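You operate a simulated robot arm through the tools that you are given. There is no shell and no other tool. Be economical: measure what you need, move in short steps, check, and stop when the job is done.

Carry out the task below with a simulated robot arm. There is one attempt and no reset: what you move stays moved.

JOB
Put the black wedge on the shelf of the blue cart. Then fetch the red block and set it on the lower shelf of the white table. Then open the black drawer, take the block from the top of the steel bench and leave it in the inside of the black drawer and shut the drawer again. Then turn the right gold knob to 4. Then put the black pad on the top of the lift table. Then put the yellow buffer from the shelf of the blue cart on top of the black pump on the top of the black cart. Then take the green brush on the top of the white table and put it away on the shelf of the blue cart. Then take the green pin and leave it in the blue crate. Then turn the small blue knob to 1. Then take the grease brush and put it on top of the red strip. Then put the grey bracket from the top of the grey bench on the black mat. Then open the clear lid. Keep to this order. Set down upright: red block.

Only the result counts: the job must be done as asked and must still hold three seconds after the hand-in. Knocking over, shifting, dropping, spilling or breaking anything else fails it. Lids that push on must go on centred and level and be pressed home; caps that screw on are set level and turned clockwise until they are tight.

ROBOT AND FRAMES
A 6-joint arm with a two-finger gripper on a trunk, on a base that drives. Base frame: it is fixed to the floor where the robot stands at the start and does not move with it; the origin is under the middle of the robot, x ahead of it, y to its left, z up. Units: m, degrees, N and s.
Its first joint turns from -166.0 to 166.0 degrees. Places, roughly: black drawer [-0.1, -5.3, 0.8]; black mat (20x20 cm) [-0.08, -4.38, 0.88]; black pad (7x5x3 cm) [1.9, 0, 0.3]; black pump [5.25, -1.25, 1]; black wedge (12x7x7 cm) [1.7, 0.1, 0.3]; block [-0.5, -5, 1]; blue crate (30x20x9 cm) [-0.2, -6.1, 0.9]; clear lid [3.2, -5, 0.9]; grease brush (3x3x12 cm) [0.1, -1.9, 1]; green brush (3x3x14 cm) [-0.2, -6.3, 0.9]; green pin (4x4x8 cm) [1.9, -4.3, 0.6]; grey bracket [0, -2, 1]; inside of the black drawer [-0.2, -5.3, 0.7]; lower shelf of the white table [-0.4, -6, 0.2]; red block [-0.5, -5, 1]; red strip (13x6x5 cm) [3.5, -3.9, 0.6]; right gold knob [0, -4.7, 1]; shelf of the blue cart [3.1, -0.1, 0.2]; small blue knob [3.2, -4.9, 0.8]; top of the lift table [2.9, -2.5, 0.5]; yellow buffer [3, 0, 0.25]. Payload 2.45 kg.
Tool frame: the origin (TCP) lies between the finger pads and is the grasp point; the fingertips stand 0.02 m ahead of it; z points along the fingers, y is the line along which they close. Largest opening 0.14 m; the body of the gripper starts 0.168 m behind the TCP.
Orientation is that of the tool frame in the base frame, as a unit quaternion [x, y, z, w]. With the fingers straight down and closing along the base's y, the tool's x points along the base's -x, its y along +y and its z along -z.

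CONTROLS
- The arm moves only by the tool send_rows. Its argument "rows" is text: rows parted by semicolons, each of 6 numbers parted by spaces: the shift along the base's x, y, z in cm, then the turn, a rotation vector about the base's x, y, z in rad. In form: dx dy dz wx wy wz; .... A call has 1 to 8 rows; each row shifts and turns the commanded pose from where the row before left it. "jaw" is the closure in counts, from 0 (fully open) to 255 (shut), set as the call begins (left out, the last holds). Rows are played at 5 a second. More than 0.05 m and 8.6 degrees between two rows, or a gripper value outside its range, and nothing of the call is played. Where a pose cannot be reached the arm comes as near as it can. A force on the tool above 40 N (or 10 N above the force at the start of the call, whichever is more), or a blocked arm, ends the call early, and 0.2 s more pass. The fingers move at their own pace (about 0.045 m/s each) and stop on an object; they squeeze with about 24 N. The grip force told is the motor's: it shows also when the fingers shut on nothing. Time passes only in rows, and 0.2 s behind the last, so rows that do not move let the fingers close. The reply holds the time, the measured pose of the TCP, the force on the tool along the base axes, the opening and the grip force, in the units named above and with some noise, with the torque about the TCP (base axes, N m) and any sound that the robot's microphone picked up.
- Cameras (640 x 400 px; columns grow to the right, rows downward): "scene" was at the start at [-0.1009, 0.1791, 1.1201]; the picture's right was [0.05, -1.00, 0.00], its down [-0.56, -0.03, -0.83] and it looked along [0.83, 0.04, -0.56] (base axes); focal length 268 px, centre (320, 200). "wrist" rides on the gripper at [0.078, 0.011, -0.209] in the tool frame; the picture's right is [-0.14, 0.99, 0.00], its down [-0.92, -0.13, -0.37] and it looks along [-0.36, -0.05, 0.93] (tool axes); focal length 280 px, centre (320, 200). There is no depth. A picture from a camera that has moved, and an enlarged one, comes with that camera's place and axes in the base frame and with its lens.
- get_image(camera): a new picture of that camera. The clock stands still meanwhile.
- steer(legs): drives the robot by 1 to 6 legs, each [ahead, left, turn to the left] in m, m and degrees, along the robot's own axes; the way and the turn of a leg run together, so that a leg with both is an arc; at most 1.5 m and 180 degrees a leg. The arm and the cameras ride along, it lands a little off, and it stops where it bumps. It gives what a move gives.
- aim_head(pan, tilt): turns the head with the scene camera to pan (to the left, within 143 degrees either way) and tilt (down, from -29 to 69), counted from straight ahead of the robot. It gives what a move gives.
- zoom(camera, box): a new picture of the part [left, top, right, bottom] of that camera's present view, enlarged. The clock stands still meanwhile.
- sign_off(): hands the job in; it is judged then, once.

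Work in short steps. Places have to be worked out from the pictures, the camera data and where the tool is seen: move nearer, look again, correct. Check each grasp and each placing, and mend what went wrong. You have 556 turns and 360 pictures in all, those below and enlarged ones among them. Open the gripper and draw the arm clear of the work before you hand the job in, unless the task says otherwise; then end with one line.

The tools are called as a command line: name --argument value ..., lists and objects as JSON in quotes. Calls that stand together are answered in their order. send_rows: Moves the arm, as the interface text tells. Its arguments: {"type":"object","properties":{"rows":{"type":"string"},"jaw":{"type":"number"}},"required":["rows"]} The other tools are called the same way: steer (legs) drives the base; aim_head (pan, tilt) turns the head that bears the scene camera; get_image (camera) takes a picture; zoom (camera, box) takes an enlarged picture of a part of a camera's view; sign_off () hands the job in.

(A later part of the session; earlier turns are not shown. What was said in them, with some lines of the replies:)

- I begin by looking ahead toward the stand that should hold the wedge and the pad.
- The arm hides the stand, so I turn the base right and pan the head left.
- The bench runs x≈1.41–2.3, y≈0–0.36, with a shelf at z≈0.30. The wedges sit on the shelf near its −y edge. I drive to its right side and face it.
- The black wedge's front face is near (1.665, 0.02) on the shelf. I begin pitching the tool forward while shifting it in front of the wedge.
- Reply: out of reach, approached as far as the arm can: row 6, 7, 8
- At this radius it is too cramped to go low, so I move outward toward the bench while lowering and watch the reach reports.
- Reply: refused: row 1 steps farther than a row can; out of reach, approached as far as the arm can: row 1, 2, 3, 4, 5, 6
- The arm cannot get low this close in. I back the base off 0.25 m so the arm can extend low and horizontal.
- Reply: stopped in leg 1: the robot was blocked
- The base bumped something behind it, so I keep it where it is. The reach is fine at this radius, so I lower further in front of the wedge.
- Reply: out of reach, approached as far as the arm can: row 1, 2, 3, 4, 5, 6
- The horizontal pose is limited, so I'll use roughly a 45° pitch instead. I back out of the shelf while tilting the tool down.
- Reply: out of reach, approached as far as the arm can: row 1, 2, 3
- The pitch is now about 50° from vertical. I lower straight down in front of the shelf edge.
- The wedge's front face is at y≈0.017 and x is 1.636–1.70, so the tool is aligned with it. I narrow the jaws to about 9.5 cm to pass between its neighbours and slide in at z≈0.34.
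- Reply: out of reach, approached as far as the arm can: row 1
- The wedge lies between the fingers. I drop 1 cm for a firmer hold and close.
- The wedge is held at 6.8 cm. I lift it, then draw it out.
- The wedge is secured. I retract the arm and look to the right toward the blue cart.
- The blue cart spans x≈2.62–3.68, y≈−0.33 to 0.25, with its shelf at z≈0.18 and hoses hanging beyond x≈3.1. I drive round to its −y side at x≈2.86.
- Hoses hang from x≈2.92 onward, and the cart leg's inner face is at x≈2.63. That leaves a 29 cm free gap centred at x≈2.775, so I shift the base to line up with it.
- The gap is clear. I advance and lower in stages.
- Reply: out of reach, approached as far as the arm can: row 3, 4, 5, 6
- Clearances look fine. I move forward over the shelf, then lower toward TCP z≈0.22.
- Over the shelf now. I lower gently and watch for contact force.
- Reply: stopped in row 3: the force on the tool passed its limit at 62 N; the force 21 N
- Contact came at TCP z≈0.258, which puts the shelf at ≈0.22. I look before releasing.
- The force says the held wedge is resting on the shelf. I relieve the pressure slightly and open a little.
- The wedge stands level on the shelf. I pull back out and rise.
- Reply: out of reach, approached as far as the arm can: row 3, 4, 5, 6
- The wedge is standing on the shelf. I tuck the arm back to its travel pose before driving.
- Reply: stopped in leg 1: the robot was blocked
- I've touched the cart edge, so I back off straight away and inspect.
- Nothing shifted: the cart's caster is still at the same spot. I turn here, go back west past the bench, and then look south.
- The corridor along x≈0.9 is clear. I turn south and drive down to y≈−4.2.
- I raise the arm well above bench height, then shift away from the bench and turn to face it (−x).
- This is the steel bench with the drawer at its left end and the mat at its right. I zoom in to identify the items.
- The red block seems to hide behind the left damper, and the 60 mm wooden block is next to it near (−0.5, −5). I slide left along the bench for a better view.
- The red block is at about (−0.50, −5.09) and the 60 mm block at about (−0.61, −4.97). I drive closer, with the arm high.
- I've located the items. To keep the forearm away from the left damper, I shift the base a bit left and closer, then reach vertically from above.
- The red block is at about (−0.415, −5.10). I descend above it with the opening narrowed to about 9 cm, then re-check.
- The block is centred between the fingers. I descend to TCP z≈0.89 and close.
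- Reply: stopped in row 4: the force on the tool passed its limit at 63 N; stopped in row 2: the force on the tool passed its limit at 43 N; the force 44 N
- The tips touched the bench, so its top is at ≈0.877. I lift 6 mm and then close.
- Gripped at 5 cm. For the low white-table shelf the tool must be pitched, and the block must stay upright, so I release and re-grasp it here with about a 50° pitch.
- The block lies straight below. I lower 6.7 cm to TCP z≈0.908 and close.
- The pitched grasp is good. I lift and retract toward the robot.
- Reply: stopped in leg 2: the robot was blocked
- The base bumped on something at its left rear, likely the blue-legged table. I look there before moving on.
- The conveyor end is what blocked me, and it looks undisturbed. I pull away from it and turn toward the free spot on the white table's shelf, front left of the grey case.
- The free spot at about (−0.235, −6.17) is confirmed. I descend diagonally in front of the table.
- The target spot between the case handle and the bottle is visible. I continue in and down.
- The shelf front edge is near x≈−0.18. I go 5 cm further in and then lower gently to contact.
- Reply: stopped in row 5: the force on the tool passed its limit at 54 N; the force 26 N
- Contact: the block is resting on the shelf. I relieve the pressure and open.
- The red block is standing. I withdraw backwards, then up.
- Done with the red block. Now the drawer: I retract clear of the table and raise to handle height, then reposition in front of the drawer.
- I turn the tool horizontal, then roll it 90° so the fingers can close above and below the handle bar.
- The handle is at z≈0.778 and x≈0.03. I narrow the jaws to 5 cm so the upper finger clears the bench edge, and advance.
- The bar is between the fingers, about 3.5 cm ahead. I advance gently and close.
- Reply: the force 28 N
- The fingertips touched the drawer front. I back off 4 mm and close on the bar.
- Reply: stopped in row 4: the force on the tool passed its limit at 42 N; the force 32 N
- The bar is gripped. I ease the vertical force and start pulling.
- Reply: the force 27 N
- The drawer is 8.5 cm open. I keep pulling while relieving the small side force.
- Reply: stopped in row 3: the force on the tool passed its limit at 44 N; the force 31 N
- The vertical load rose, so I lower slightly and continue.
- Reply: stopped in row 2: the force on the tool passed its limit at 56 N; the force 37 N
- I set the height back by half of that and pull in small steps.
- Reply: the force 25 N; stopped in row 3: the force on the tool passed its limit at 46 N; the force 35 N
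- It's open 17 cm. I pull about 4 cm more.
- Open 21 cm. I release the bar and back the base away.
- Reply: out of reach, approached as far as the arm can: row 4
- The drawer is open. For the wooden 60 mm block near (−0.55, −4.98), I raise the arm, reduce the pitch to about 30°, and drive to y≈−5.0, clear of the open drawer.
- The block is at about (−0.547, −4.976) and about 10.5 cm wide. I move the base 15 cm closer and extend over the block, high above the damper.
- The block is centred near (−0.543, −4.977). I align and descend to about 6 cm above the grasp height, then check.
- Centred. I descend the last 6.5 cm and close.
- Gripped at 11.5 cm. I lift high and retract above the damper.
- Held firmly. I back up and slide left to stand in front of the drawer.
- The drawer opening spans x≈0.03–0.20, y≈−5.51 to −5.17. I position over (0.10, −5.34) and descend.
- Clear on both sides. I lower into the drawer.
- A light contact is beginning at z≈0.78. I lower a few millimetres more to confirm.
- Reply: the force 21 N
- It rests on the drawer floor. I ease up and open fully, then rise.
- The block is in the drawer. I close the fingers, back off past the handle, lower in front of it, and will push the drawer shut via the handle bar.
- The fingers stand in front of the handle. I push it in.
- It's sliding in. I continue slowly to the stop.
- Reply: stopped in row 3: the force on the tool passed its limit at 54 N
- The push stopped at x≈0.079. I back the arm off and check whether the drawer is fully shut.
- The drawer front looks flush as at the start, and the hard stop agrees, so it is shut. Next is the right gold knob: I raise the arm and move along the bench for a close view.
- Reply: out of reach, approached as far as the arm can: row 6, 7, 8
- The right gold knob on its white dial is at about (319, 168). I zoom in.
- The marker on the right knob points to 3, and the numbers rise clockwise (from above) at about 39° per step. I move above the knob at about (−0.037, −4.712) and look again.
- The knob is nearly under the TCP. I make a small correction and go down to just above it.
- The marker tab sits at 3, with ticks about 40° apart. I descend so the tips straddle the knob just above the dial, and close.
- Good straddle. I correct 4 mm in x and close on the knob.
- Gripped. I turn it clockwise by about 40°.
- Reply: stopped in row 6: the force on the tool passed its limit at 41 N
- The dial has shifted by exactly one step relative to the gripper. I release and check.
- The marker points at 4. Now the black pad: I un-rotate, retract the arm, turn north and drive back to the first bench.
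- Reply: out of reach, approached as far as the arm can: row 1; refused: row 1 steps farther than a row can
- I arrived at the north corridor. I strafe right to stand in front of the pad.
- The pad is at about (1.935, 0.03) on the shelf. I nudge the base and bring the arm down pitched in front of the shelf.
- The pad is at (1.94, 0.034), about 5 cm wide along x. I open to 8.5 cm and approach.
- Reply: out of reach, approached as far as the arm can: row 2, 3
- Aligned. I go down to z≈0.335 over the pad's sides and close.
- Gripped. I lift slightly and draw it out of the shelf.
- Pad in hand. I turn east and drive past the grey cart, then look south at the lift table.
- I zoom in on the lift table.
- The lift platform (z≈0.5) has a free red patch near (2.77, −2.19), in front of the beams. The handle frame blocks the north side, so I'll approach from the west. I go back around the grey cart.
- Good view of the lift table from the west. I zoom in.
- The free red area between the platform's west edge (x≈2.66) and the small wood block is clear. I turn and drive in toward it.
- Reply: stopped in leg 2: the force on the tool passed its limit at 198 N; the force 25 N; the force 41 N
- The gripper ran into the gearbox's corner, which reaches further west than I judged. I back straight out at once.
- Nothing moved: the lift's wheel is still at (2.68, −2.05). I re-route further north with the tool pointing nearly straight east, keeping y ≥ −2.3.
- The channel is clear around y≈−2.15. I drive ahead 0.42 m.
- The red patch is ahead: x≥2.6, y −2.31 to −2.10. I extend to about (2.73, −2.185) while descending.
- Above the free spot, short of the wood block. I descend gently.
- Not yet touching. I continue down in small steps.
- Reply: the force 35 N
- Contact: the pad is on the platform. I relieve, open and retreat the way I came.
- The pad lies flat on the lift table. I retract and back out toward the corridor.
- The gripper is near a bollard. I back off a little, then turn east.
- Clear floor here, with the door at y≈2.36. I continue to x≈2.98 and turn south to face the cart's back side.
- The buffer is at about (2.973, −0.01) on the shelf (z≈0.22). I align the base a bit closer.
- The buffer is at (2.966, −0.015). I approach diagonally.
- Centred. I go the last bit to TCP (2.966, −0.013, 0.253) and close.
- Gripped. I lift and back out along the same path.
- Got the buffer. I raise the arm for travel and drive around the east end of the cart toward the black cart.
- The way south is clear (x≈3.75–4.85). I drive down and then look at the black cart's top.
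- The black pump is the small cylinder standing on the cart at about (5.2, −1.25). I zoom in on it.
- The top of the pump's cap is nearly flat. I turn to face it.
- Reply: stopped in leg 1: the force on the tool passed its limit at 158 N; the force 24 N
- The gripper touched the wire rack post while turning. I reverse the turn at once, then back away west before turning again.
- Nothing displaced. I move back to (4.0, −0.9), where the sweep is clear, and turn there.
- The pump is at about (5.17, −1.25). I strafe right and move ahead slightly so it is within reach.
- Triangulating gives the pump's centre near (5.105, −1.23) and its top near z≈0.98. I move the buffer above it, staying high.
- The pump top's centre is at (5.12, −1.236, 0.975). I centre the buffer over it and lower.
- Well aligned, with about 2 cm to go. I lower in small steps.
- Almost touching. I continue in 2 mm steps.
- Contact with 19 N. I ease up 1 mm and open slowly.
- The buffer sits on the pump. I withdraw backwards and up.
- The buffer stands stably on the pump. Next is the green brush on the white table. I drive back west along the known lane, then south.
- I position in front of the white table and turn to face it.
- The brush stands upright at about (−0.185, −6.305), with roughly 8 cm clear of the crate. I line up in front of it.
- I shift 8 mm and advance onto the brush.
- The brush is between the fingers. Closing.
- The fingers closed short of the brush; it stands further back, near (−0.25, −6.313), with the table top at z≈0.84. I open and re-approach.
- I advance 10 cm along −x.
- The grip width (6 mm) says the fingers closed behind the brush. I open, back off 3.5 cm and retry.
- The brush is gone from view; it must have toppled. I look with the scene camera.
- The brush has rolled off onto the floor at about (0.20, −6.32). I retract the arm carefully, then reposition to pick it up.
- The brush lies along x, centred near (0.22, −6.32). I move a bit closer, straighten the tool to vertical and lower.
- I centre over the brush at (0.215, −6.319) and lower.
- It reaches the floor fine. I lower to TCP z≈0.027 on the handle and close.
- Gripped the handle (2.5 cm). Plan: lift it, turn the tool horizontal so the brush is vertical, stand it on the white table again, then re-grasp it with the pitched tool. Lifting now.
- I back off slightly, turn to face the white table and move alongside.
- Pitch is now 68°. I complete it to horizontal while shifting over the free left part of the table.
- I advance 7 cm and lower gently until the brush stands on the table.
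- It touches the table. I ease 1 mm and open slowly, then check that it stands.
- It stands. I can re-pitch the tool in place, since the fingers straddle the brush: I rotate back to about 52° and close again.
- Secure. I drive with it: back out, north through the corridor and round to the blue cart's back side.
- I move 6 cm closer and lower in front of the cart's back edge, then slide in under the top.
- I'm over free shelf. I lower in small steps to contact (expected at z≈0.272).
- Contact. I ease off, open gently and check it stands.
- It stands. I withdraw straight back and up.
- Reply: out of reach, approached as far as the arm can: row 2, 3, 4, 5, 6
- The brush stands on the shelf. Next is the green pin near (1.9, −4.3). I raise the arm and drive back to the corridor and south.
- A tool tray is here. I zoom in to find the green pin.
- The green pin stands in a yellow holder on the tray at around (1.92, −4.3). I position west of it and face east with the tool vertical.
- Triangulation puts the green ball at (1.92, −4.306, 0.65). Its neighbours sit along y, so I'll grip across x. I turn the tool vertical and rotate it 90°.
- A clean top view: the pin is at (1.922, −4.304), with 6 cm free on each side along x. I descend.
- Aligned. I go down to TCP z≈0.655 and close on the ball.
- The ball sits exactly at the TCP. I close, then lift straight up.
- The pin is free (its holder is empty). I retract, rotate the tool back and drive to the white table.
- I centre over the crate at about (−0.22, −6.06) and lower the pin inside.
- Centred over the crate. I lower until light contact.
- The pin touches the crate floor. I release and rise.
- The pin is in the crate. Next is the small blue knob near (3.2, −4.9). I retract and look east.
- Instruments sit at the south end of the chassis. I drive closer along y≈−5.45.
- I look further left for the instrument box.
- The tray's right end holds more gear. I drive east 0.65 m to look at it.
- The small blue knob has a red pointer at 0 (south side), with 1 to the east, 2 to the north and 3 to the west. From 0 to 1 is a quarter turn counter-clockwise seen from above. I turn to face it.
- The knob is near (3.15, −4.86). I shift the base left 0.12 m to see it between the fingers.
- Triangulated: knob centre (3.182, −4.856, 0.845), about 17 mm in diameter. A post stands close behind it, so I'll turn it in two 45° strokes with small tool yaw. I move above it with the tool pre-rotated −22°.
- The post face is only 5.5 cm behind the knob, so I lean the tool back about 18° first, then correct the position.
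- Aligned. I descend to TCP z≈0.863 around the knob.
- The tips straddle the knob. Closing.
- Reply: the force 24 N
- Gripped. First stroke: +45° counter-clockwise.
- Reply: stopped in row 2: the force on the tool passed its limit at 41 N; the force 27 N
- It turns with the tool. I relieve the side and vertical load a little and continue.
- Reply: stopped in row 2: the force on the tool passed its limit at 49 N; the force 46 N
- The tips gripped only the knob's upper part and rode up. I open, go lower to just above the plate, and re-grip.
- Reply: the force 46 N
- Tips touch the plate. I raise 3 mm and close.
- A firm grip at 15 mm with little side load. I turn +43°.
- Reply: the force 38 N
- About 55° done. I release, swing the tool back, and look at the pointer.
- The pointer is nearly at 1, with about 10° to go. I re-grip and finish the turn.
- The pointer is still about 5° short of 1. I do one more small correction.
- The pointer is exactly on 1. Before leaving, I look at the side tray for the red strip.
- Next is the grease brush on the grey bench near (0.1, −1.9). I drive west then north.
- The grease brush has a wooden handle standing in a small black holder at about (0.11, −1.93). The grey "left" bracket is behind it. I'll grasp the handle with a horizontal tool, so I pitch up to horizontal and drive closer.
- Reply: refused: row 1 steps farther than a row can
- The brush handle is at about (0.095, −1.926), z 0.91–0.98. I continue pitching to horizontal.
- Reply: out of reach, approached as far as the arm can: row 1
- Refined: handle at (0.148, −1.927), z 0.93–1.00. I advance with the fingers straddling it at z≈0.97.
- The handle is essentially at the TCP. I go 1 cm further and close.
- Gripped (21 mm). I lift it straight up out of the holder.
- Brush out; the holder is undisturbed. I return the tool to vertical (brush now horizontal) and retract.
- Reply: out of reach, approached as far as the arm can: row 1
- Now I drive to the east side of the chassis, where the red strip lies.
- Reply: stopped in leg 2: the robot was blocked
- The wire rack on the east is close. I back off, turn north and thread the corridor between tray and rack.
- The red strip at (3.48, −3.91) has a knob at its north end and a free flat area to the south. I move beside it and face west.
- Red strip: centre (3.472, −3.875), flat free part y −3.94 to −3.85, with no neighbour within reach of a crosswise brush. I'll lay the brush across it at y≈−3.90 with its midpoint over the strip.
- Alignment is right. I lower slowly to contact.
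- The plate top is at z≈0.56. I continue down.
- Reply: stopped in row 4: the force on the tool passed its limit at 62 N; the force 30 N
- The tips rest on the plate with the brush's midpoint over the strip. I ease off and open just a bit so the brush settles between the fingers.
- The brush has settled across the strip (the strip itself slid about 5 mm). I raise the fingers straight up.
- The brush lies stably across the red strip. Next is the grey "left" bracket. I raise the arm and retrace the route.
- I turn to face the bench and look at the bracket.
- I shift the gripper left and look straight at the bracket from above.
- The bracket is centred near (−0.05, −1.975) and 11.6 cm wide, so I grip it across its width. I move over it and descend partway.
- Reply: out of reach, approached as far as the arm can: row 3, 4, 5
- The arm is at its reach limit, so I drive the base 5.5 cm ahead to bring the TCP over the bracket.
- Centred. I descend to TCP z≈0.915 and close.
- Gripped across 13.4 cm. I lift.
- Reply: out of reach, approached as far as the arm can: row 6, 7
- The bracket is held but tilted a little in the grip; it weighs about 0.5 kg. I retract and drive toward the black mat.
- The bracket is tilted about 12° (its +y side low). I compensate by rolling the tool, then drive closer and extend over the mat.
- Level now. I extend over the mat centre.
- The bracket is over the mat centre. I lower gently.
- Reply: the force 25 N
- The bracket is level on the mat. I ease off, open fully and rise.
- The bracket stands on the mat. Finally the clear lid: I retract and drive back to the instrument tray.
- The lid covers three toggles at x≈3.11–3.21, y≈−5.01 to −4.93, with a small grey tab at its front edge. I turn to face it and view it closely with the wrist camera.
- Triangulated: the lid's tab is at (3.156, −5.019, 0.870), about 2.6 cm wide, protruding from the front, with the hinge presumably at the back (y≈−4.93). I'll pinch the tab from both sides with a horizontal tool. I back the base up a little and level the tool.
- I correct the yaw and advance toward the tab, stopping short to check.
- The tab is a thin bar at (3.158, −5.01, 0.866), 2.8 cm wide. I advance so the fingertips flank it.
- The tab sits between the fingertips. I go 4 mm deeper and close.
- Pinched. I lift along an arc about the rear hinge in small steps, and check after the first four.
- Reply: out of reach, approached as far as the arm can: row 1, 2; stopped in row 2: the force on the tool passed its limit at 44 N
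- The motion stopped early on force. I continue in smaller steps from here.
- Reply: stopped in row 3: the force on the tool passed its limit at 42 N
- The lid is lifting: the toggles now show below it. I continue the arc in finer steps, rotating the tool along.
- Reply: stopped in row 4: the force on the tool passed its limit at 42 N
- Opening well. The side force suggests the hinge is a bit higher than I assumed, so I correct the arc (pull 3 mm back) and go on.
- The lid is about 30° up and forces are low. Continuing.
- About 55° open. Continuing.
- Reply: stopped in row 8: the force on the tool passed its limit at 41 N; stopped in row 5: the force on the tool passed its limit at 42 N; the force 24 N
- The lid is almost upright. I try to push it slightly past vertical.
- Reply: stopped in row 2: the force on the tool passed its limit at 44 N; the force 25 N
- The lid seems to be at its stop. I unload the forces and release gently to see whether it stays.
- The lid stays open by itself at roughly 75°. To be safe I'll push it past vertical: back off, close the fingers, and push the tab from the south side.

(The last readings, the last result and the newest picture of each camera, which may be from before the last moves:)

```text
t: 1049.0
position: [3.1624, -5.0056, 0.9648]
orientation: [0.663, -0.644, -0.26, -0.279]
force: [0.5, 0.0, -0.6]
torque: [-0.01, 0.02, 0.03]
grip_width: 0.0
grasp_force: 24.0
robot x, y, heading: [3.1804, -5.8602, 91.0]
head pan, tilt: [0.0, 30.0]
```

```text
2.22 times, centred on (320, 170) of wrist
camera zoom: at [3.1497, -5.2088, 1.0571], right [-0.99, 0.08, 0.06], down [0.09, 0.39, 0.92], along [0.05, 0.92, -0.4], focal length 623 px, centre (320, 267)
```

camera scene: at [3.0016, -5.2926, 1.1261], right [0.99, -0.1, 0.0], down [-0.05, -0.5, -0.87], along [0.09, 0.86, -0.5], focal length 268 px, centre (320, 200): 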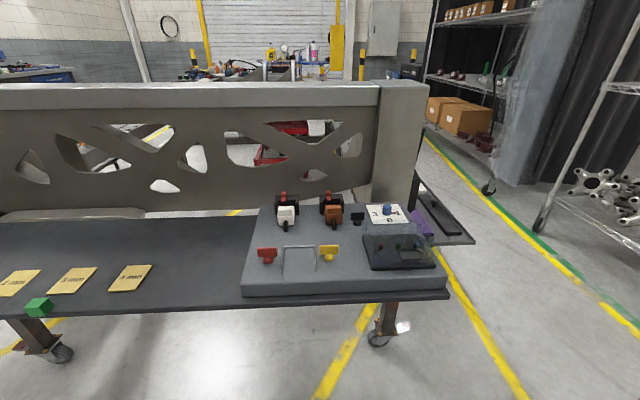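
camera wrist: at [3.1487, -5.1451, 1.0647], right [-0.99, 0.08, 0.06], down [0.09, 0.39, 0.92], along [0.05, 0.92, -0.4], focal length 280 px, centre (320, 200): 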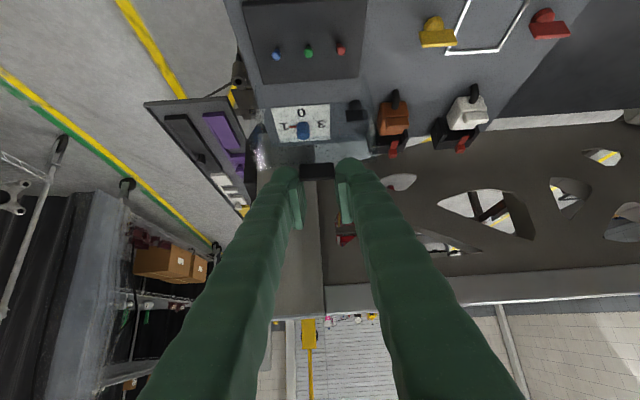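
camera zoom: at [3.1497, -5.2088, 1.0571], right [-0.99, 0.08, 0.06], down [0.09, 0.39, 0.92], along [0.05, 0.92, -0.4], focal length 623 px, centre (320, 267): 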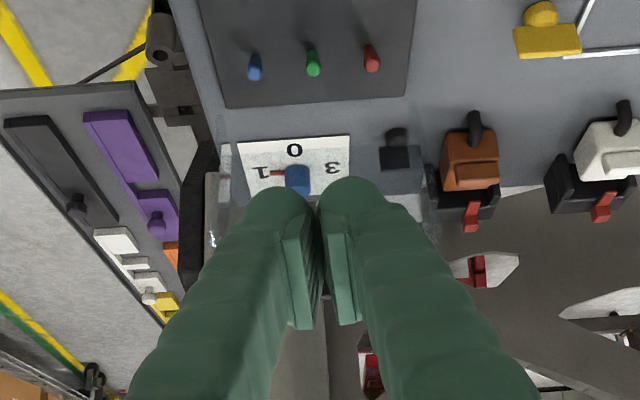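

I push gently north in 1 cm steps.

send_rows --rows "0 1 0 0 0 0;0 1 0 0 0 0;0 1 0 0 0 0;0 1 0 0 0 0;0 1 0 0 0 0;0 0.7 0 0 0 0;0 0.7 0 0 0 0;0 0.6 0 0 0 0"

zoom --camera "scene" --box '[320, 60, 440, 160]'

zoom --camera "wrist" --box '[200, 80, 440, 260]'

```text
t: 1050.0
position: [3.1629, -4.9682, 0.9699]
orientation: [0.662, -0.643, -0.263, -0.281]
force: [1.1, -15.1, 28.5]
torque: [-0.28, 0.13, 0.04]
grip_width: 0.0059
grasp_force: 29.7
robot x, y, heading: [3.1783, -5.8576, 90.8]
head pan, tilt: [0.0, 30.0]
stopped in row 5: the force on the tool passed its limit at 51 N (the readings are from after the stop); the commanded pose is now the measured one
```

```text
4.00 times, centred on (380, 110) of scene
camera zoom: at [3.0079, -5.9645, 1.126], right [1.0, 0.02, 0.0], down [0.01, -0.5, -0.87], along [-0.01, 0.87, -0.5], focal length 1072 px, centre (80, 560)
```

zoom: 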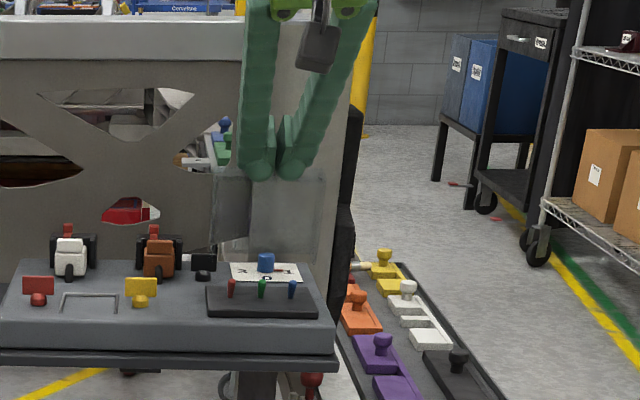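

```text
2.22 times, centred on (320, 170) of wrist
camera zoom: at [3.1507, -5.1723, 1.0603], right [-0.99, 0.08, 0.06], down [0.09, 0.39, 0.92], along [0.05, 0.92, -0.39], focal length 623 px, centre (320, 267)
```

zoom: 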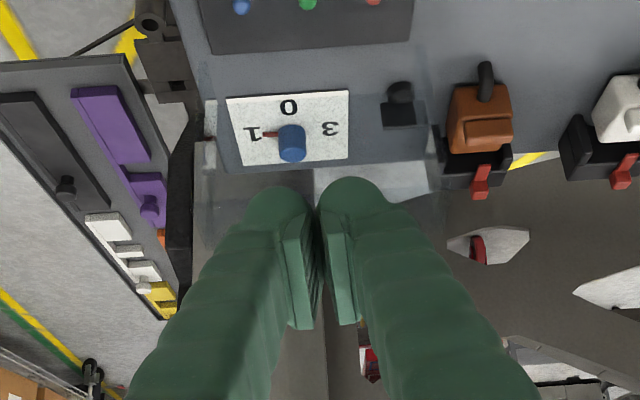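

The tips hit the lid's rim from above. I'll use a level tool lower down instead, pushing the inside of the lid panel. I back off and level the tool.

send_rows --rows "0 -2 1 0 0 0;0 -4 0 0 0 0;0 -4 0 0 0 0;0 -3 0 0.14 0 0;0 0 -1 0.14 0 0;0 0 -2 0.14 0 0;0 0 -2 0.14 0 0;0 0 -2.4 0.14 0 0"

send_rows --rows "0 0 0 0.08 0 0;0 0 0 0 0 0"

get_image --camera "wrist"

zoom --camera "scene" --box '[320, 60, 440, 160]'

```text
t: 1051.8
position: [3.1643, -5.0976, 0.9028]
orientation: [0.527, -0.513, -0.467, -0.49]
force: [0.2, -0.5, 0.0]
torque: [0.03, 0.0, -0.03]
grip_width: 0.0002
grasp_force: 29.3
robot x, y, heading: [3.1793, -5.8614, 90.8]
head pan, tilt: [0.0, 30.0]
```

```text
t: 1052.5
position: [3.1644, -5.0971, 0.9037]
orientation: [0.511, -0.501, -0.481, -0.506]
force: [-0.4, 0.7, 0.3]
torque: [0.03, -0.01, 0.04]
grip_width: 0.0001
grasp_force: 29.6
robot x, y, heading: [3.1786, -5.8589, 90.6]
head pan, tilt: [0.0, 30.0]
```

```text
56 pictures are left
camera wrist: at [3.1524, -5.308, 0.8293], right [-0.99, 0.02, 0.1], down [0.09, -0.35, 0.93], along [0.05, 0.94, 0.34], focal length 280 px, centre (320, 200)
```

wrist: 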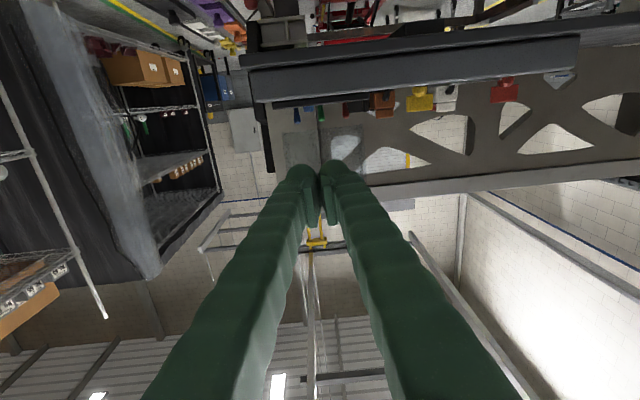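

```text
4.00 times, centred on (380, 110) of scene
camera zoom: at [3.0079, -5.9629, 1.1261], right [1.0, 0.02, 0.0], down [0.01, -0.5, -0.87], along [-0.01, 0.87, -0.5], focal length 1072 px, centre (80, 560)
```

zoom: 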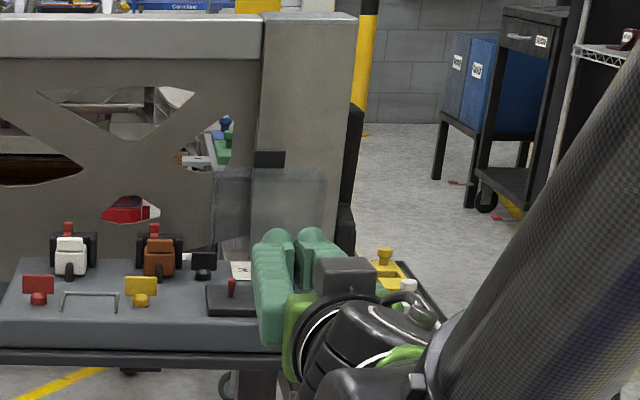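

I advance under the lid's rim and push the panel.

send_rows --rows "-0.3 3.5 0.5 0 0 0;-0.2 3.5 0 0 0 0;0 2.5 0 0 0 0;0 1.5 0 0 0 0;0 1 0 0 0 0;0 0.8 0 0 0 0;0 0.7 0 0 0 0;0 0.6 0 0 0 0"

zoom --camera "scene" --box '[320, 60, 440, 160]'

zoom --camera "wrist" --box '[200, 60, 440, 240]'

```text
t: 1054.2
position: [3.158, -4.9539, 0.9072]
orientation: [-0.507, 0.495, 0.487, 0.51]
force: [-0.4, 0.2, -0.7]
torque: [0.02, 0.02, -0.01]
grip_width: 0.0002
grasp_force: 29.8
robot x, y, heading: [3.1794, -5.8627, 90.7]
head pan, tilt: [0.0, 30.0]
```

```text
4.00 times, centred on (380, 110) of scene
camera zoom: at [3.0079, -5.9628, 1.1261], right [1.0, 0.02, 0.0], down [0.01, -0.5, -0.87], along [-0.01, 0.87, -0.5], focal length 1072 px, centre (80, 560)
```

zoom: 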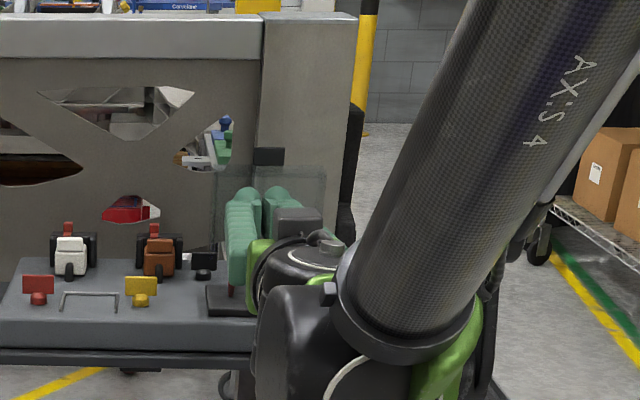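

```text
2.22 times, centred on (320, 150) of wrist
camera zoom: at [3.1457, -5.1635, 0.829], right [-0.99, 0.01, 0.1], down [0.09, -0.37, 0.93], along [0.05, 0.93, 0.36], focal length 623 px, centre (320, 311)
```

zoom: 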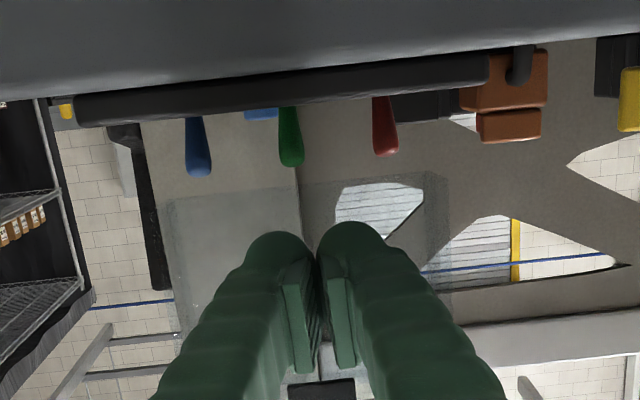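

No resistance yet. I continue in small steps.

send_rows --rows "0 0.6 0 0 0 0;0 0.6 0 0 0 0;0 0.6 0 0 0 0;0 0.6 0 0 0 0;0 0.6 0 0 0 0;0 0 0 0 0 0"

zoom --camera "scene" --box '[320, 60, 440, 160]'

```text
t: 1055.0
position: [3.1568, -4.944, 0.9086]
orientation: [-0.507, 0.495, 0.486, 0.511]
force: [0.2, -15.6, 6.6]
torque: [-0.05, -0.1, -0.13]
grip_width: 0.0062
grasp_force: 29.5
robot x, y, heading: [3.1815, -5.8602, 90.9]
head pan, tilt: [0.0, 30.0]
stopped in row 3: the force on the tool passed its limit at 48 N (the readings are from after the stop); the commanded pose is now the measured one
```

```text
4.00 times, centred on (380, 110) of scene
camera zoom: at [3.0078, -5.9643, 1.1261], right [1.0, 0.02, 0.0], down [0.01, -0.5, -0.87], along [-0.01, 0.87, -0.5], focal length 1072 px, centre (80, 560)
```

zoom: 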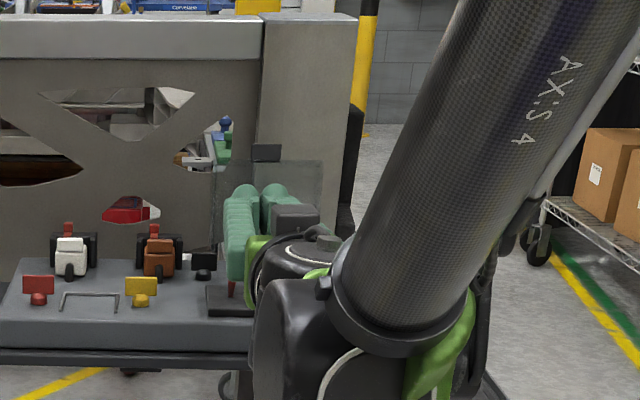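

The lid moved to its stop (about 90°). I back off and check that it stays open.

send_rows --rows "0 -1 0 0 0 0;0 -3 0 0 0 0;0 -4 0 0 0 0;0 -4 0 0 0 0;0 -4 0 0 0 0;0 -4 1 0 0 0;0 -3 3 0 0 0;0 0 3 0 0 0"

zoom --camera "scene" --box '[320, 60, 440, 160]'

```text
t: 1056.8
position: [3.1587, -5.1718, 0.9772]
orientation: [-0.507, 0.495, 0.487, 0.511]
force: [0.0, 0.0, 0.0]
torque: [0.02, 0.03, 0.02]
grip_width: 0.0002
grasp_force: 29.6
robot x, y, heading: [3.1822, -5.8625, 91.1]
head pan, tilt: [0.0, 30.0]
```

```text
4.00 times, centred on (380, 110) of scene
camera zoom: at [3.0079, -5.9634, 1.1261], right [1.0, 0.02, 0.0], down [0.01, -0.5, -0.87], along [-0.01, 0.87, -0.5], focal length 1072 px, centre (80, 560)
```

zoom: 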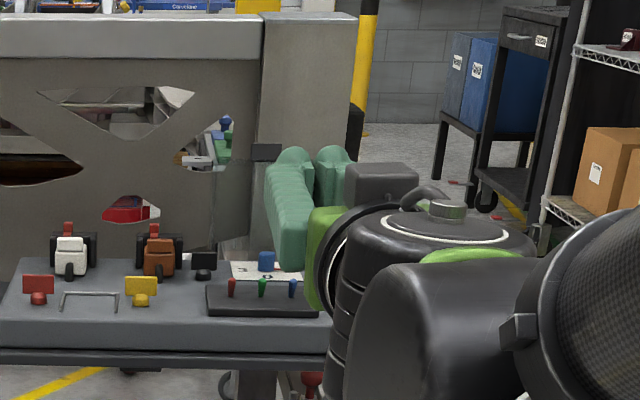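

The lid stays open. I open the gripper, draw the arm clear and check the knob once more.

send_rows --rows "0 0 4 -0.14 0 0;0 0 4 -0.14 0 0;0 0 3 -0.14 0 0;0 0 0 -0.14 0 0;0 0 0 -0.14 0 0;0 0 0 -0.14 0 0;0 0 0 0 0 0" --jaw 100

steer --legs '[[-0.25, 0, 0]]'

get_image --camera "wrist"

zoom --camera "scene" --box '[320, 40, 440, 140]'

```text
t: 1058.4
position: [3.1587, -5.1739, 1.0877]
orientation: [0.671, -0.65, -0.242, -0.26]
force: [0.8, 0.1, 1.4]
torque: [0.01, -0.01, 0.0]
grip_width: 0.085
grasp_force: 0.0
robot x, y, heading: [3.1792, -5.8573, 90.9]
head pan, tilt: [0.0, 30.0]
```

```text
t: 1060.3
position: [3.1609, -5.4251, 1.0886]
orientation: [0.672, -0.65, -0.242, -0.26]
force: [0.1, -0.5, -0.5]
torque: [-0.02, 0.02, -0.02]
grip_width: 0.0853
grasp_force: 0.0
robot x, y, heading: [3.1866, -6.1117, 91.3]
head pan, tilt: [0.0, 30.0]
```

```text
50 pictures are left
camera wrist: at [3.1489, -5.622, 1.1912], right [-0.99, 0.08, 0.06], down [0.09, 0.45, 0.89], along [0.05, 0.89, -0.45], focal length 280 px, centre (320, 200)
```

wrist: 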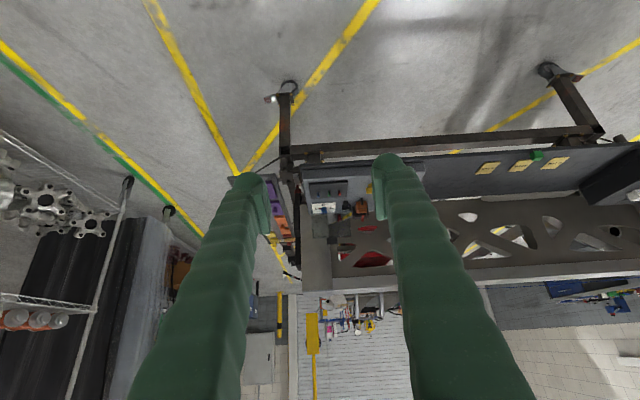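

```text
4.00 times, centred on (380, 90) of scene
camera zoom: at [3.0125, -6.2155, 1.1261], right [1.0, 0.02, 0.0], down [0.01, -0.5, -0.87], along [-0.02, 0.87, -0.5], focal length 1072 px, centre (80, 640)
```

zoom: 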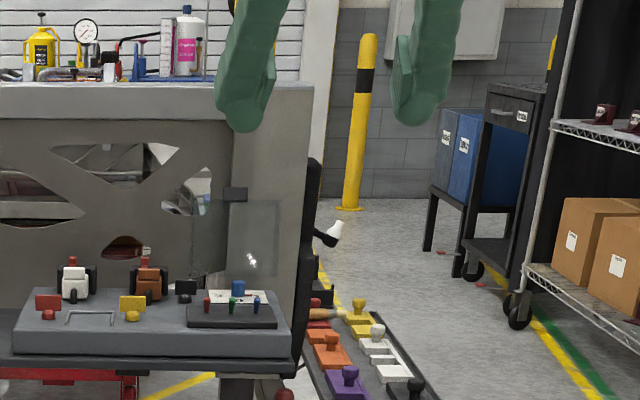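

The lid stands open, the grease brush is still on the red strip, and the arm is clear with the gripper open. I hand in.

sign_off

```text
The job is handed in.
```

I did all twelve steps in the order asked and handed the job in. The green brush fell to the floor once and now stands handle-end down on the blue cart shelf; the red strip slid about 5 mm as I set the grease brush on it; and the gripper or base bumped fixed gear several times, with no visible shift wherever I looked back, which was not after every bump.
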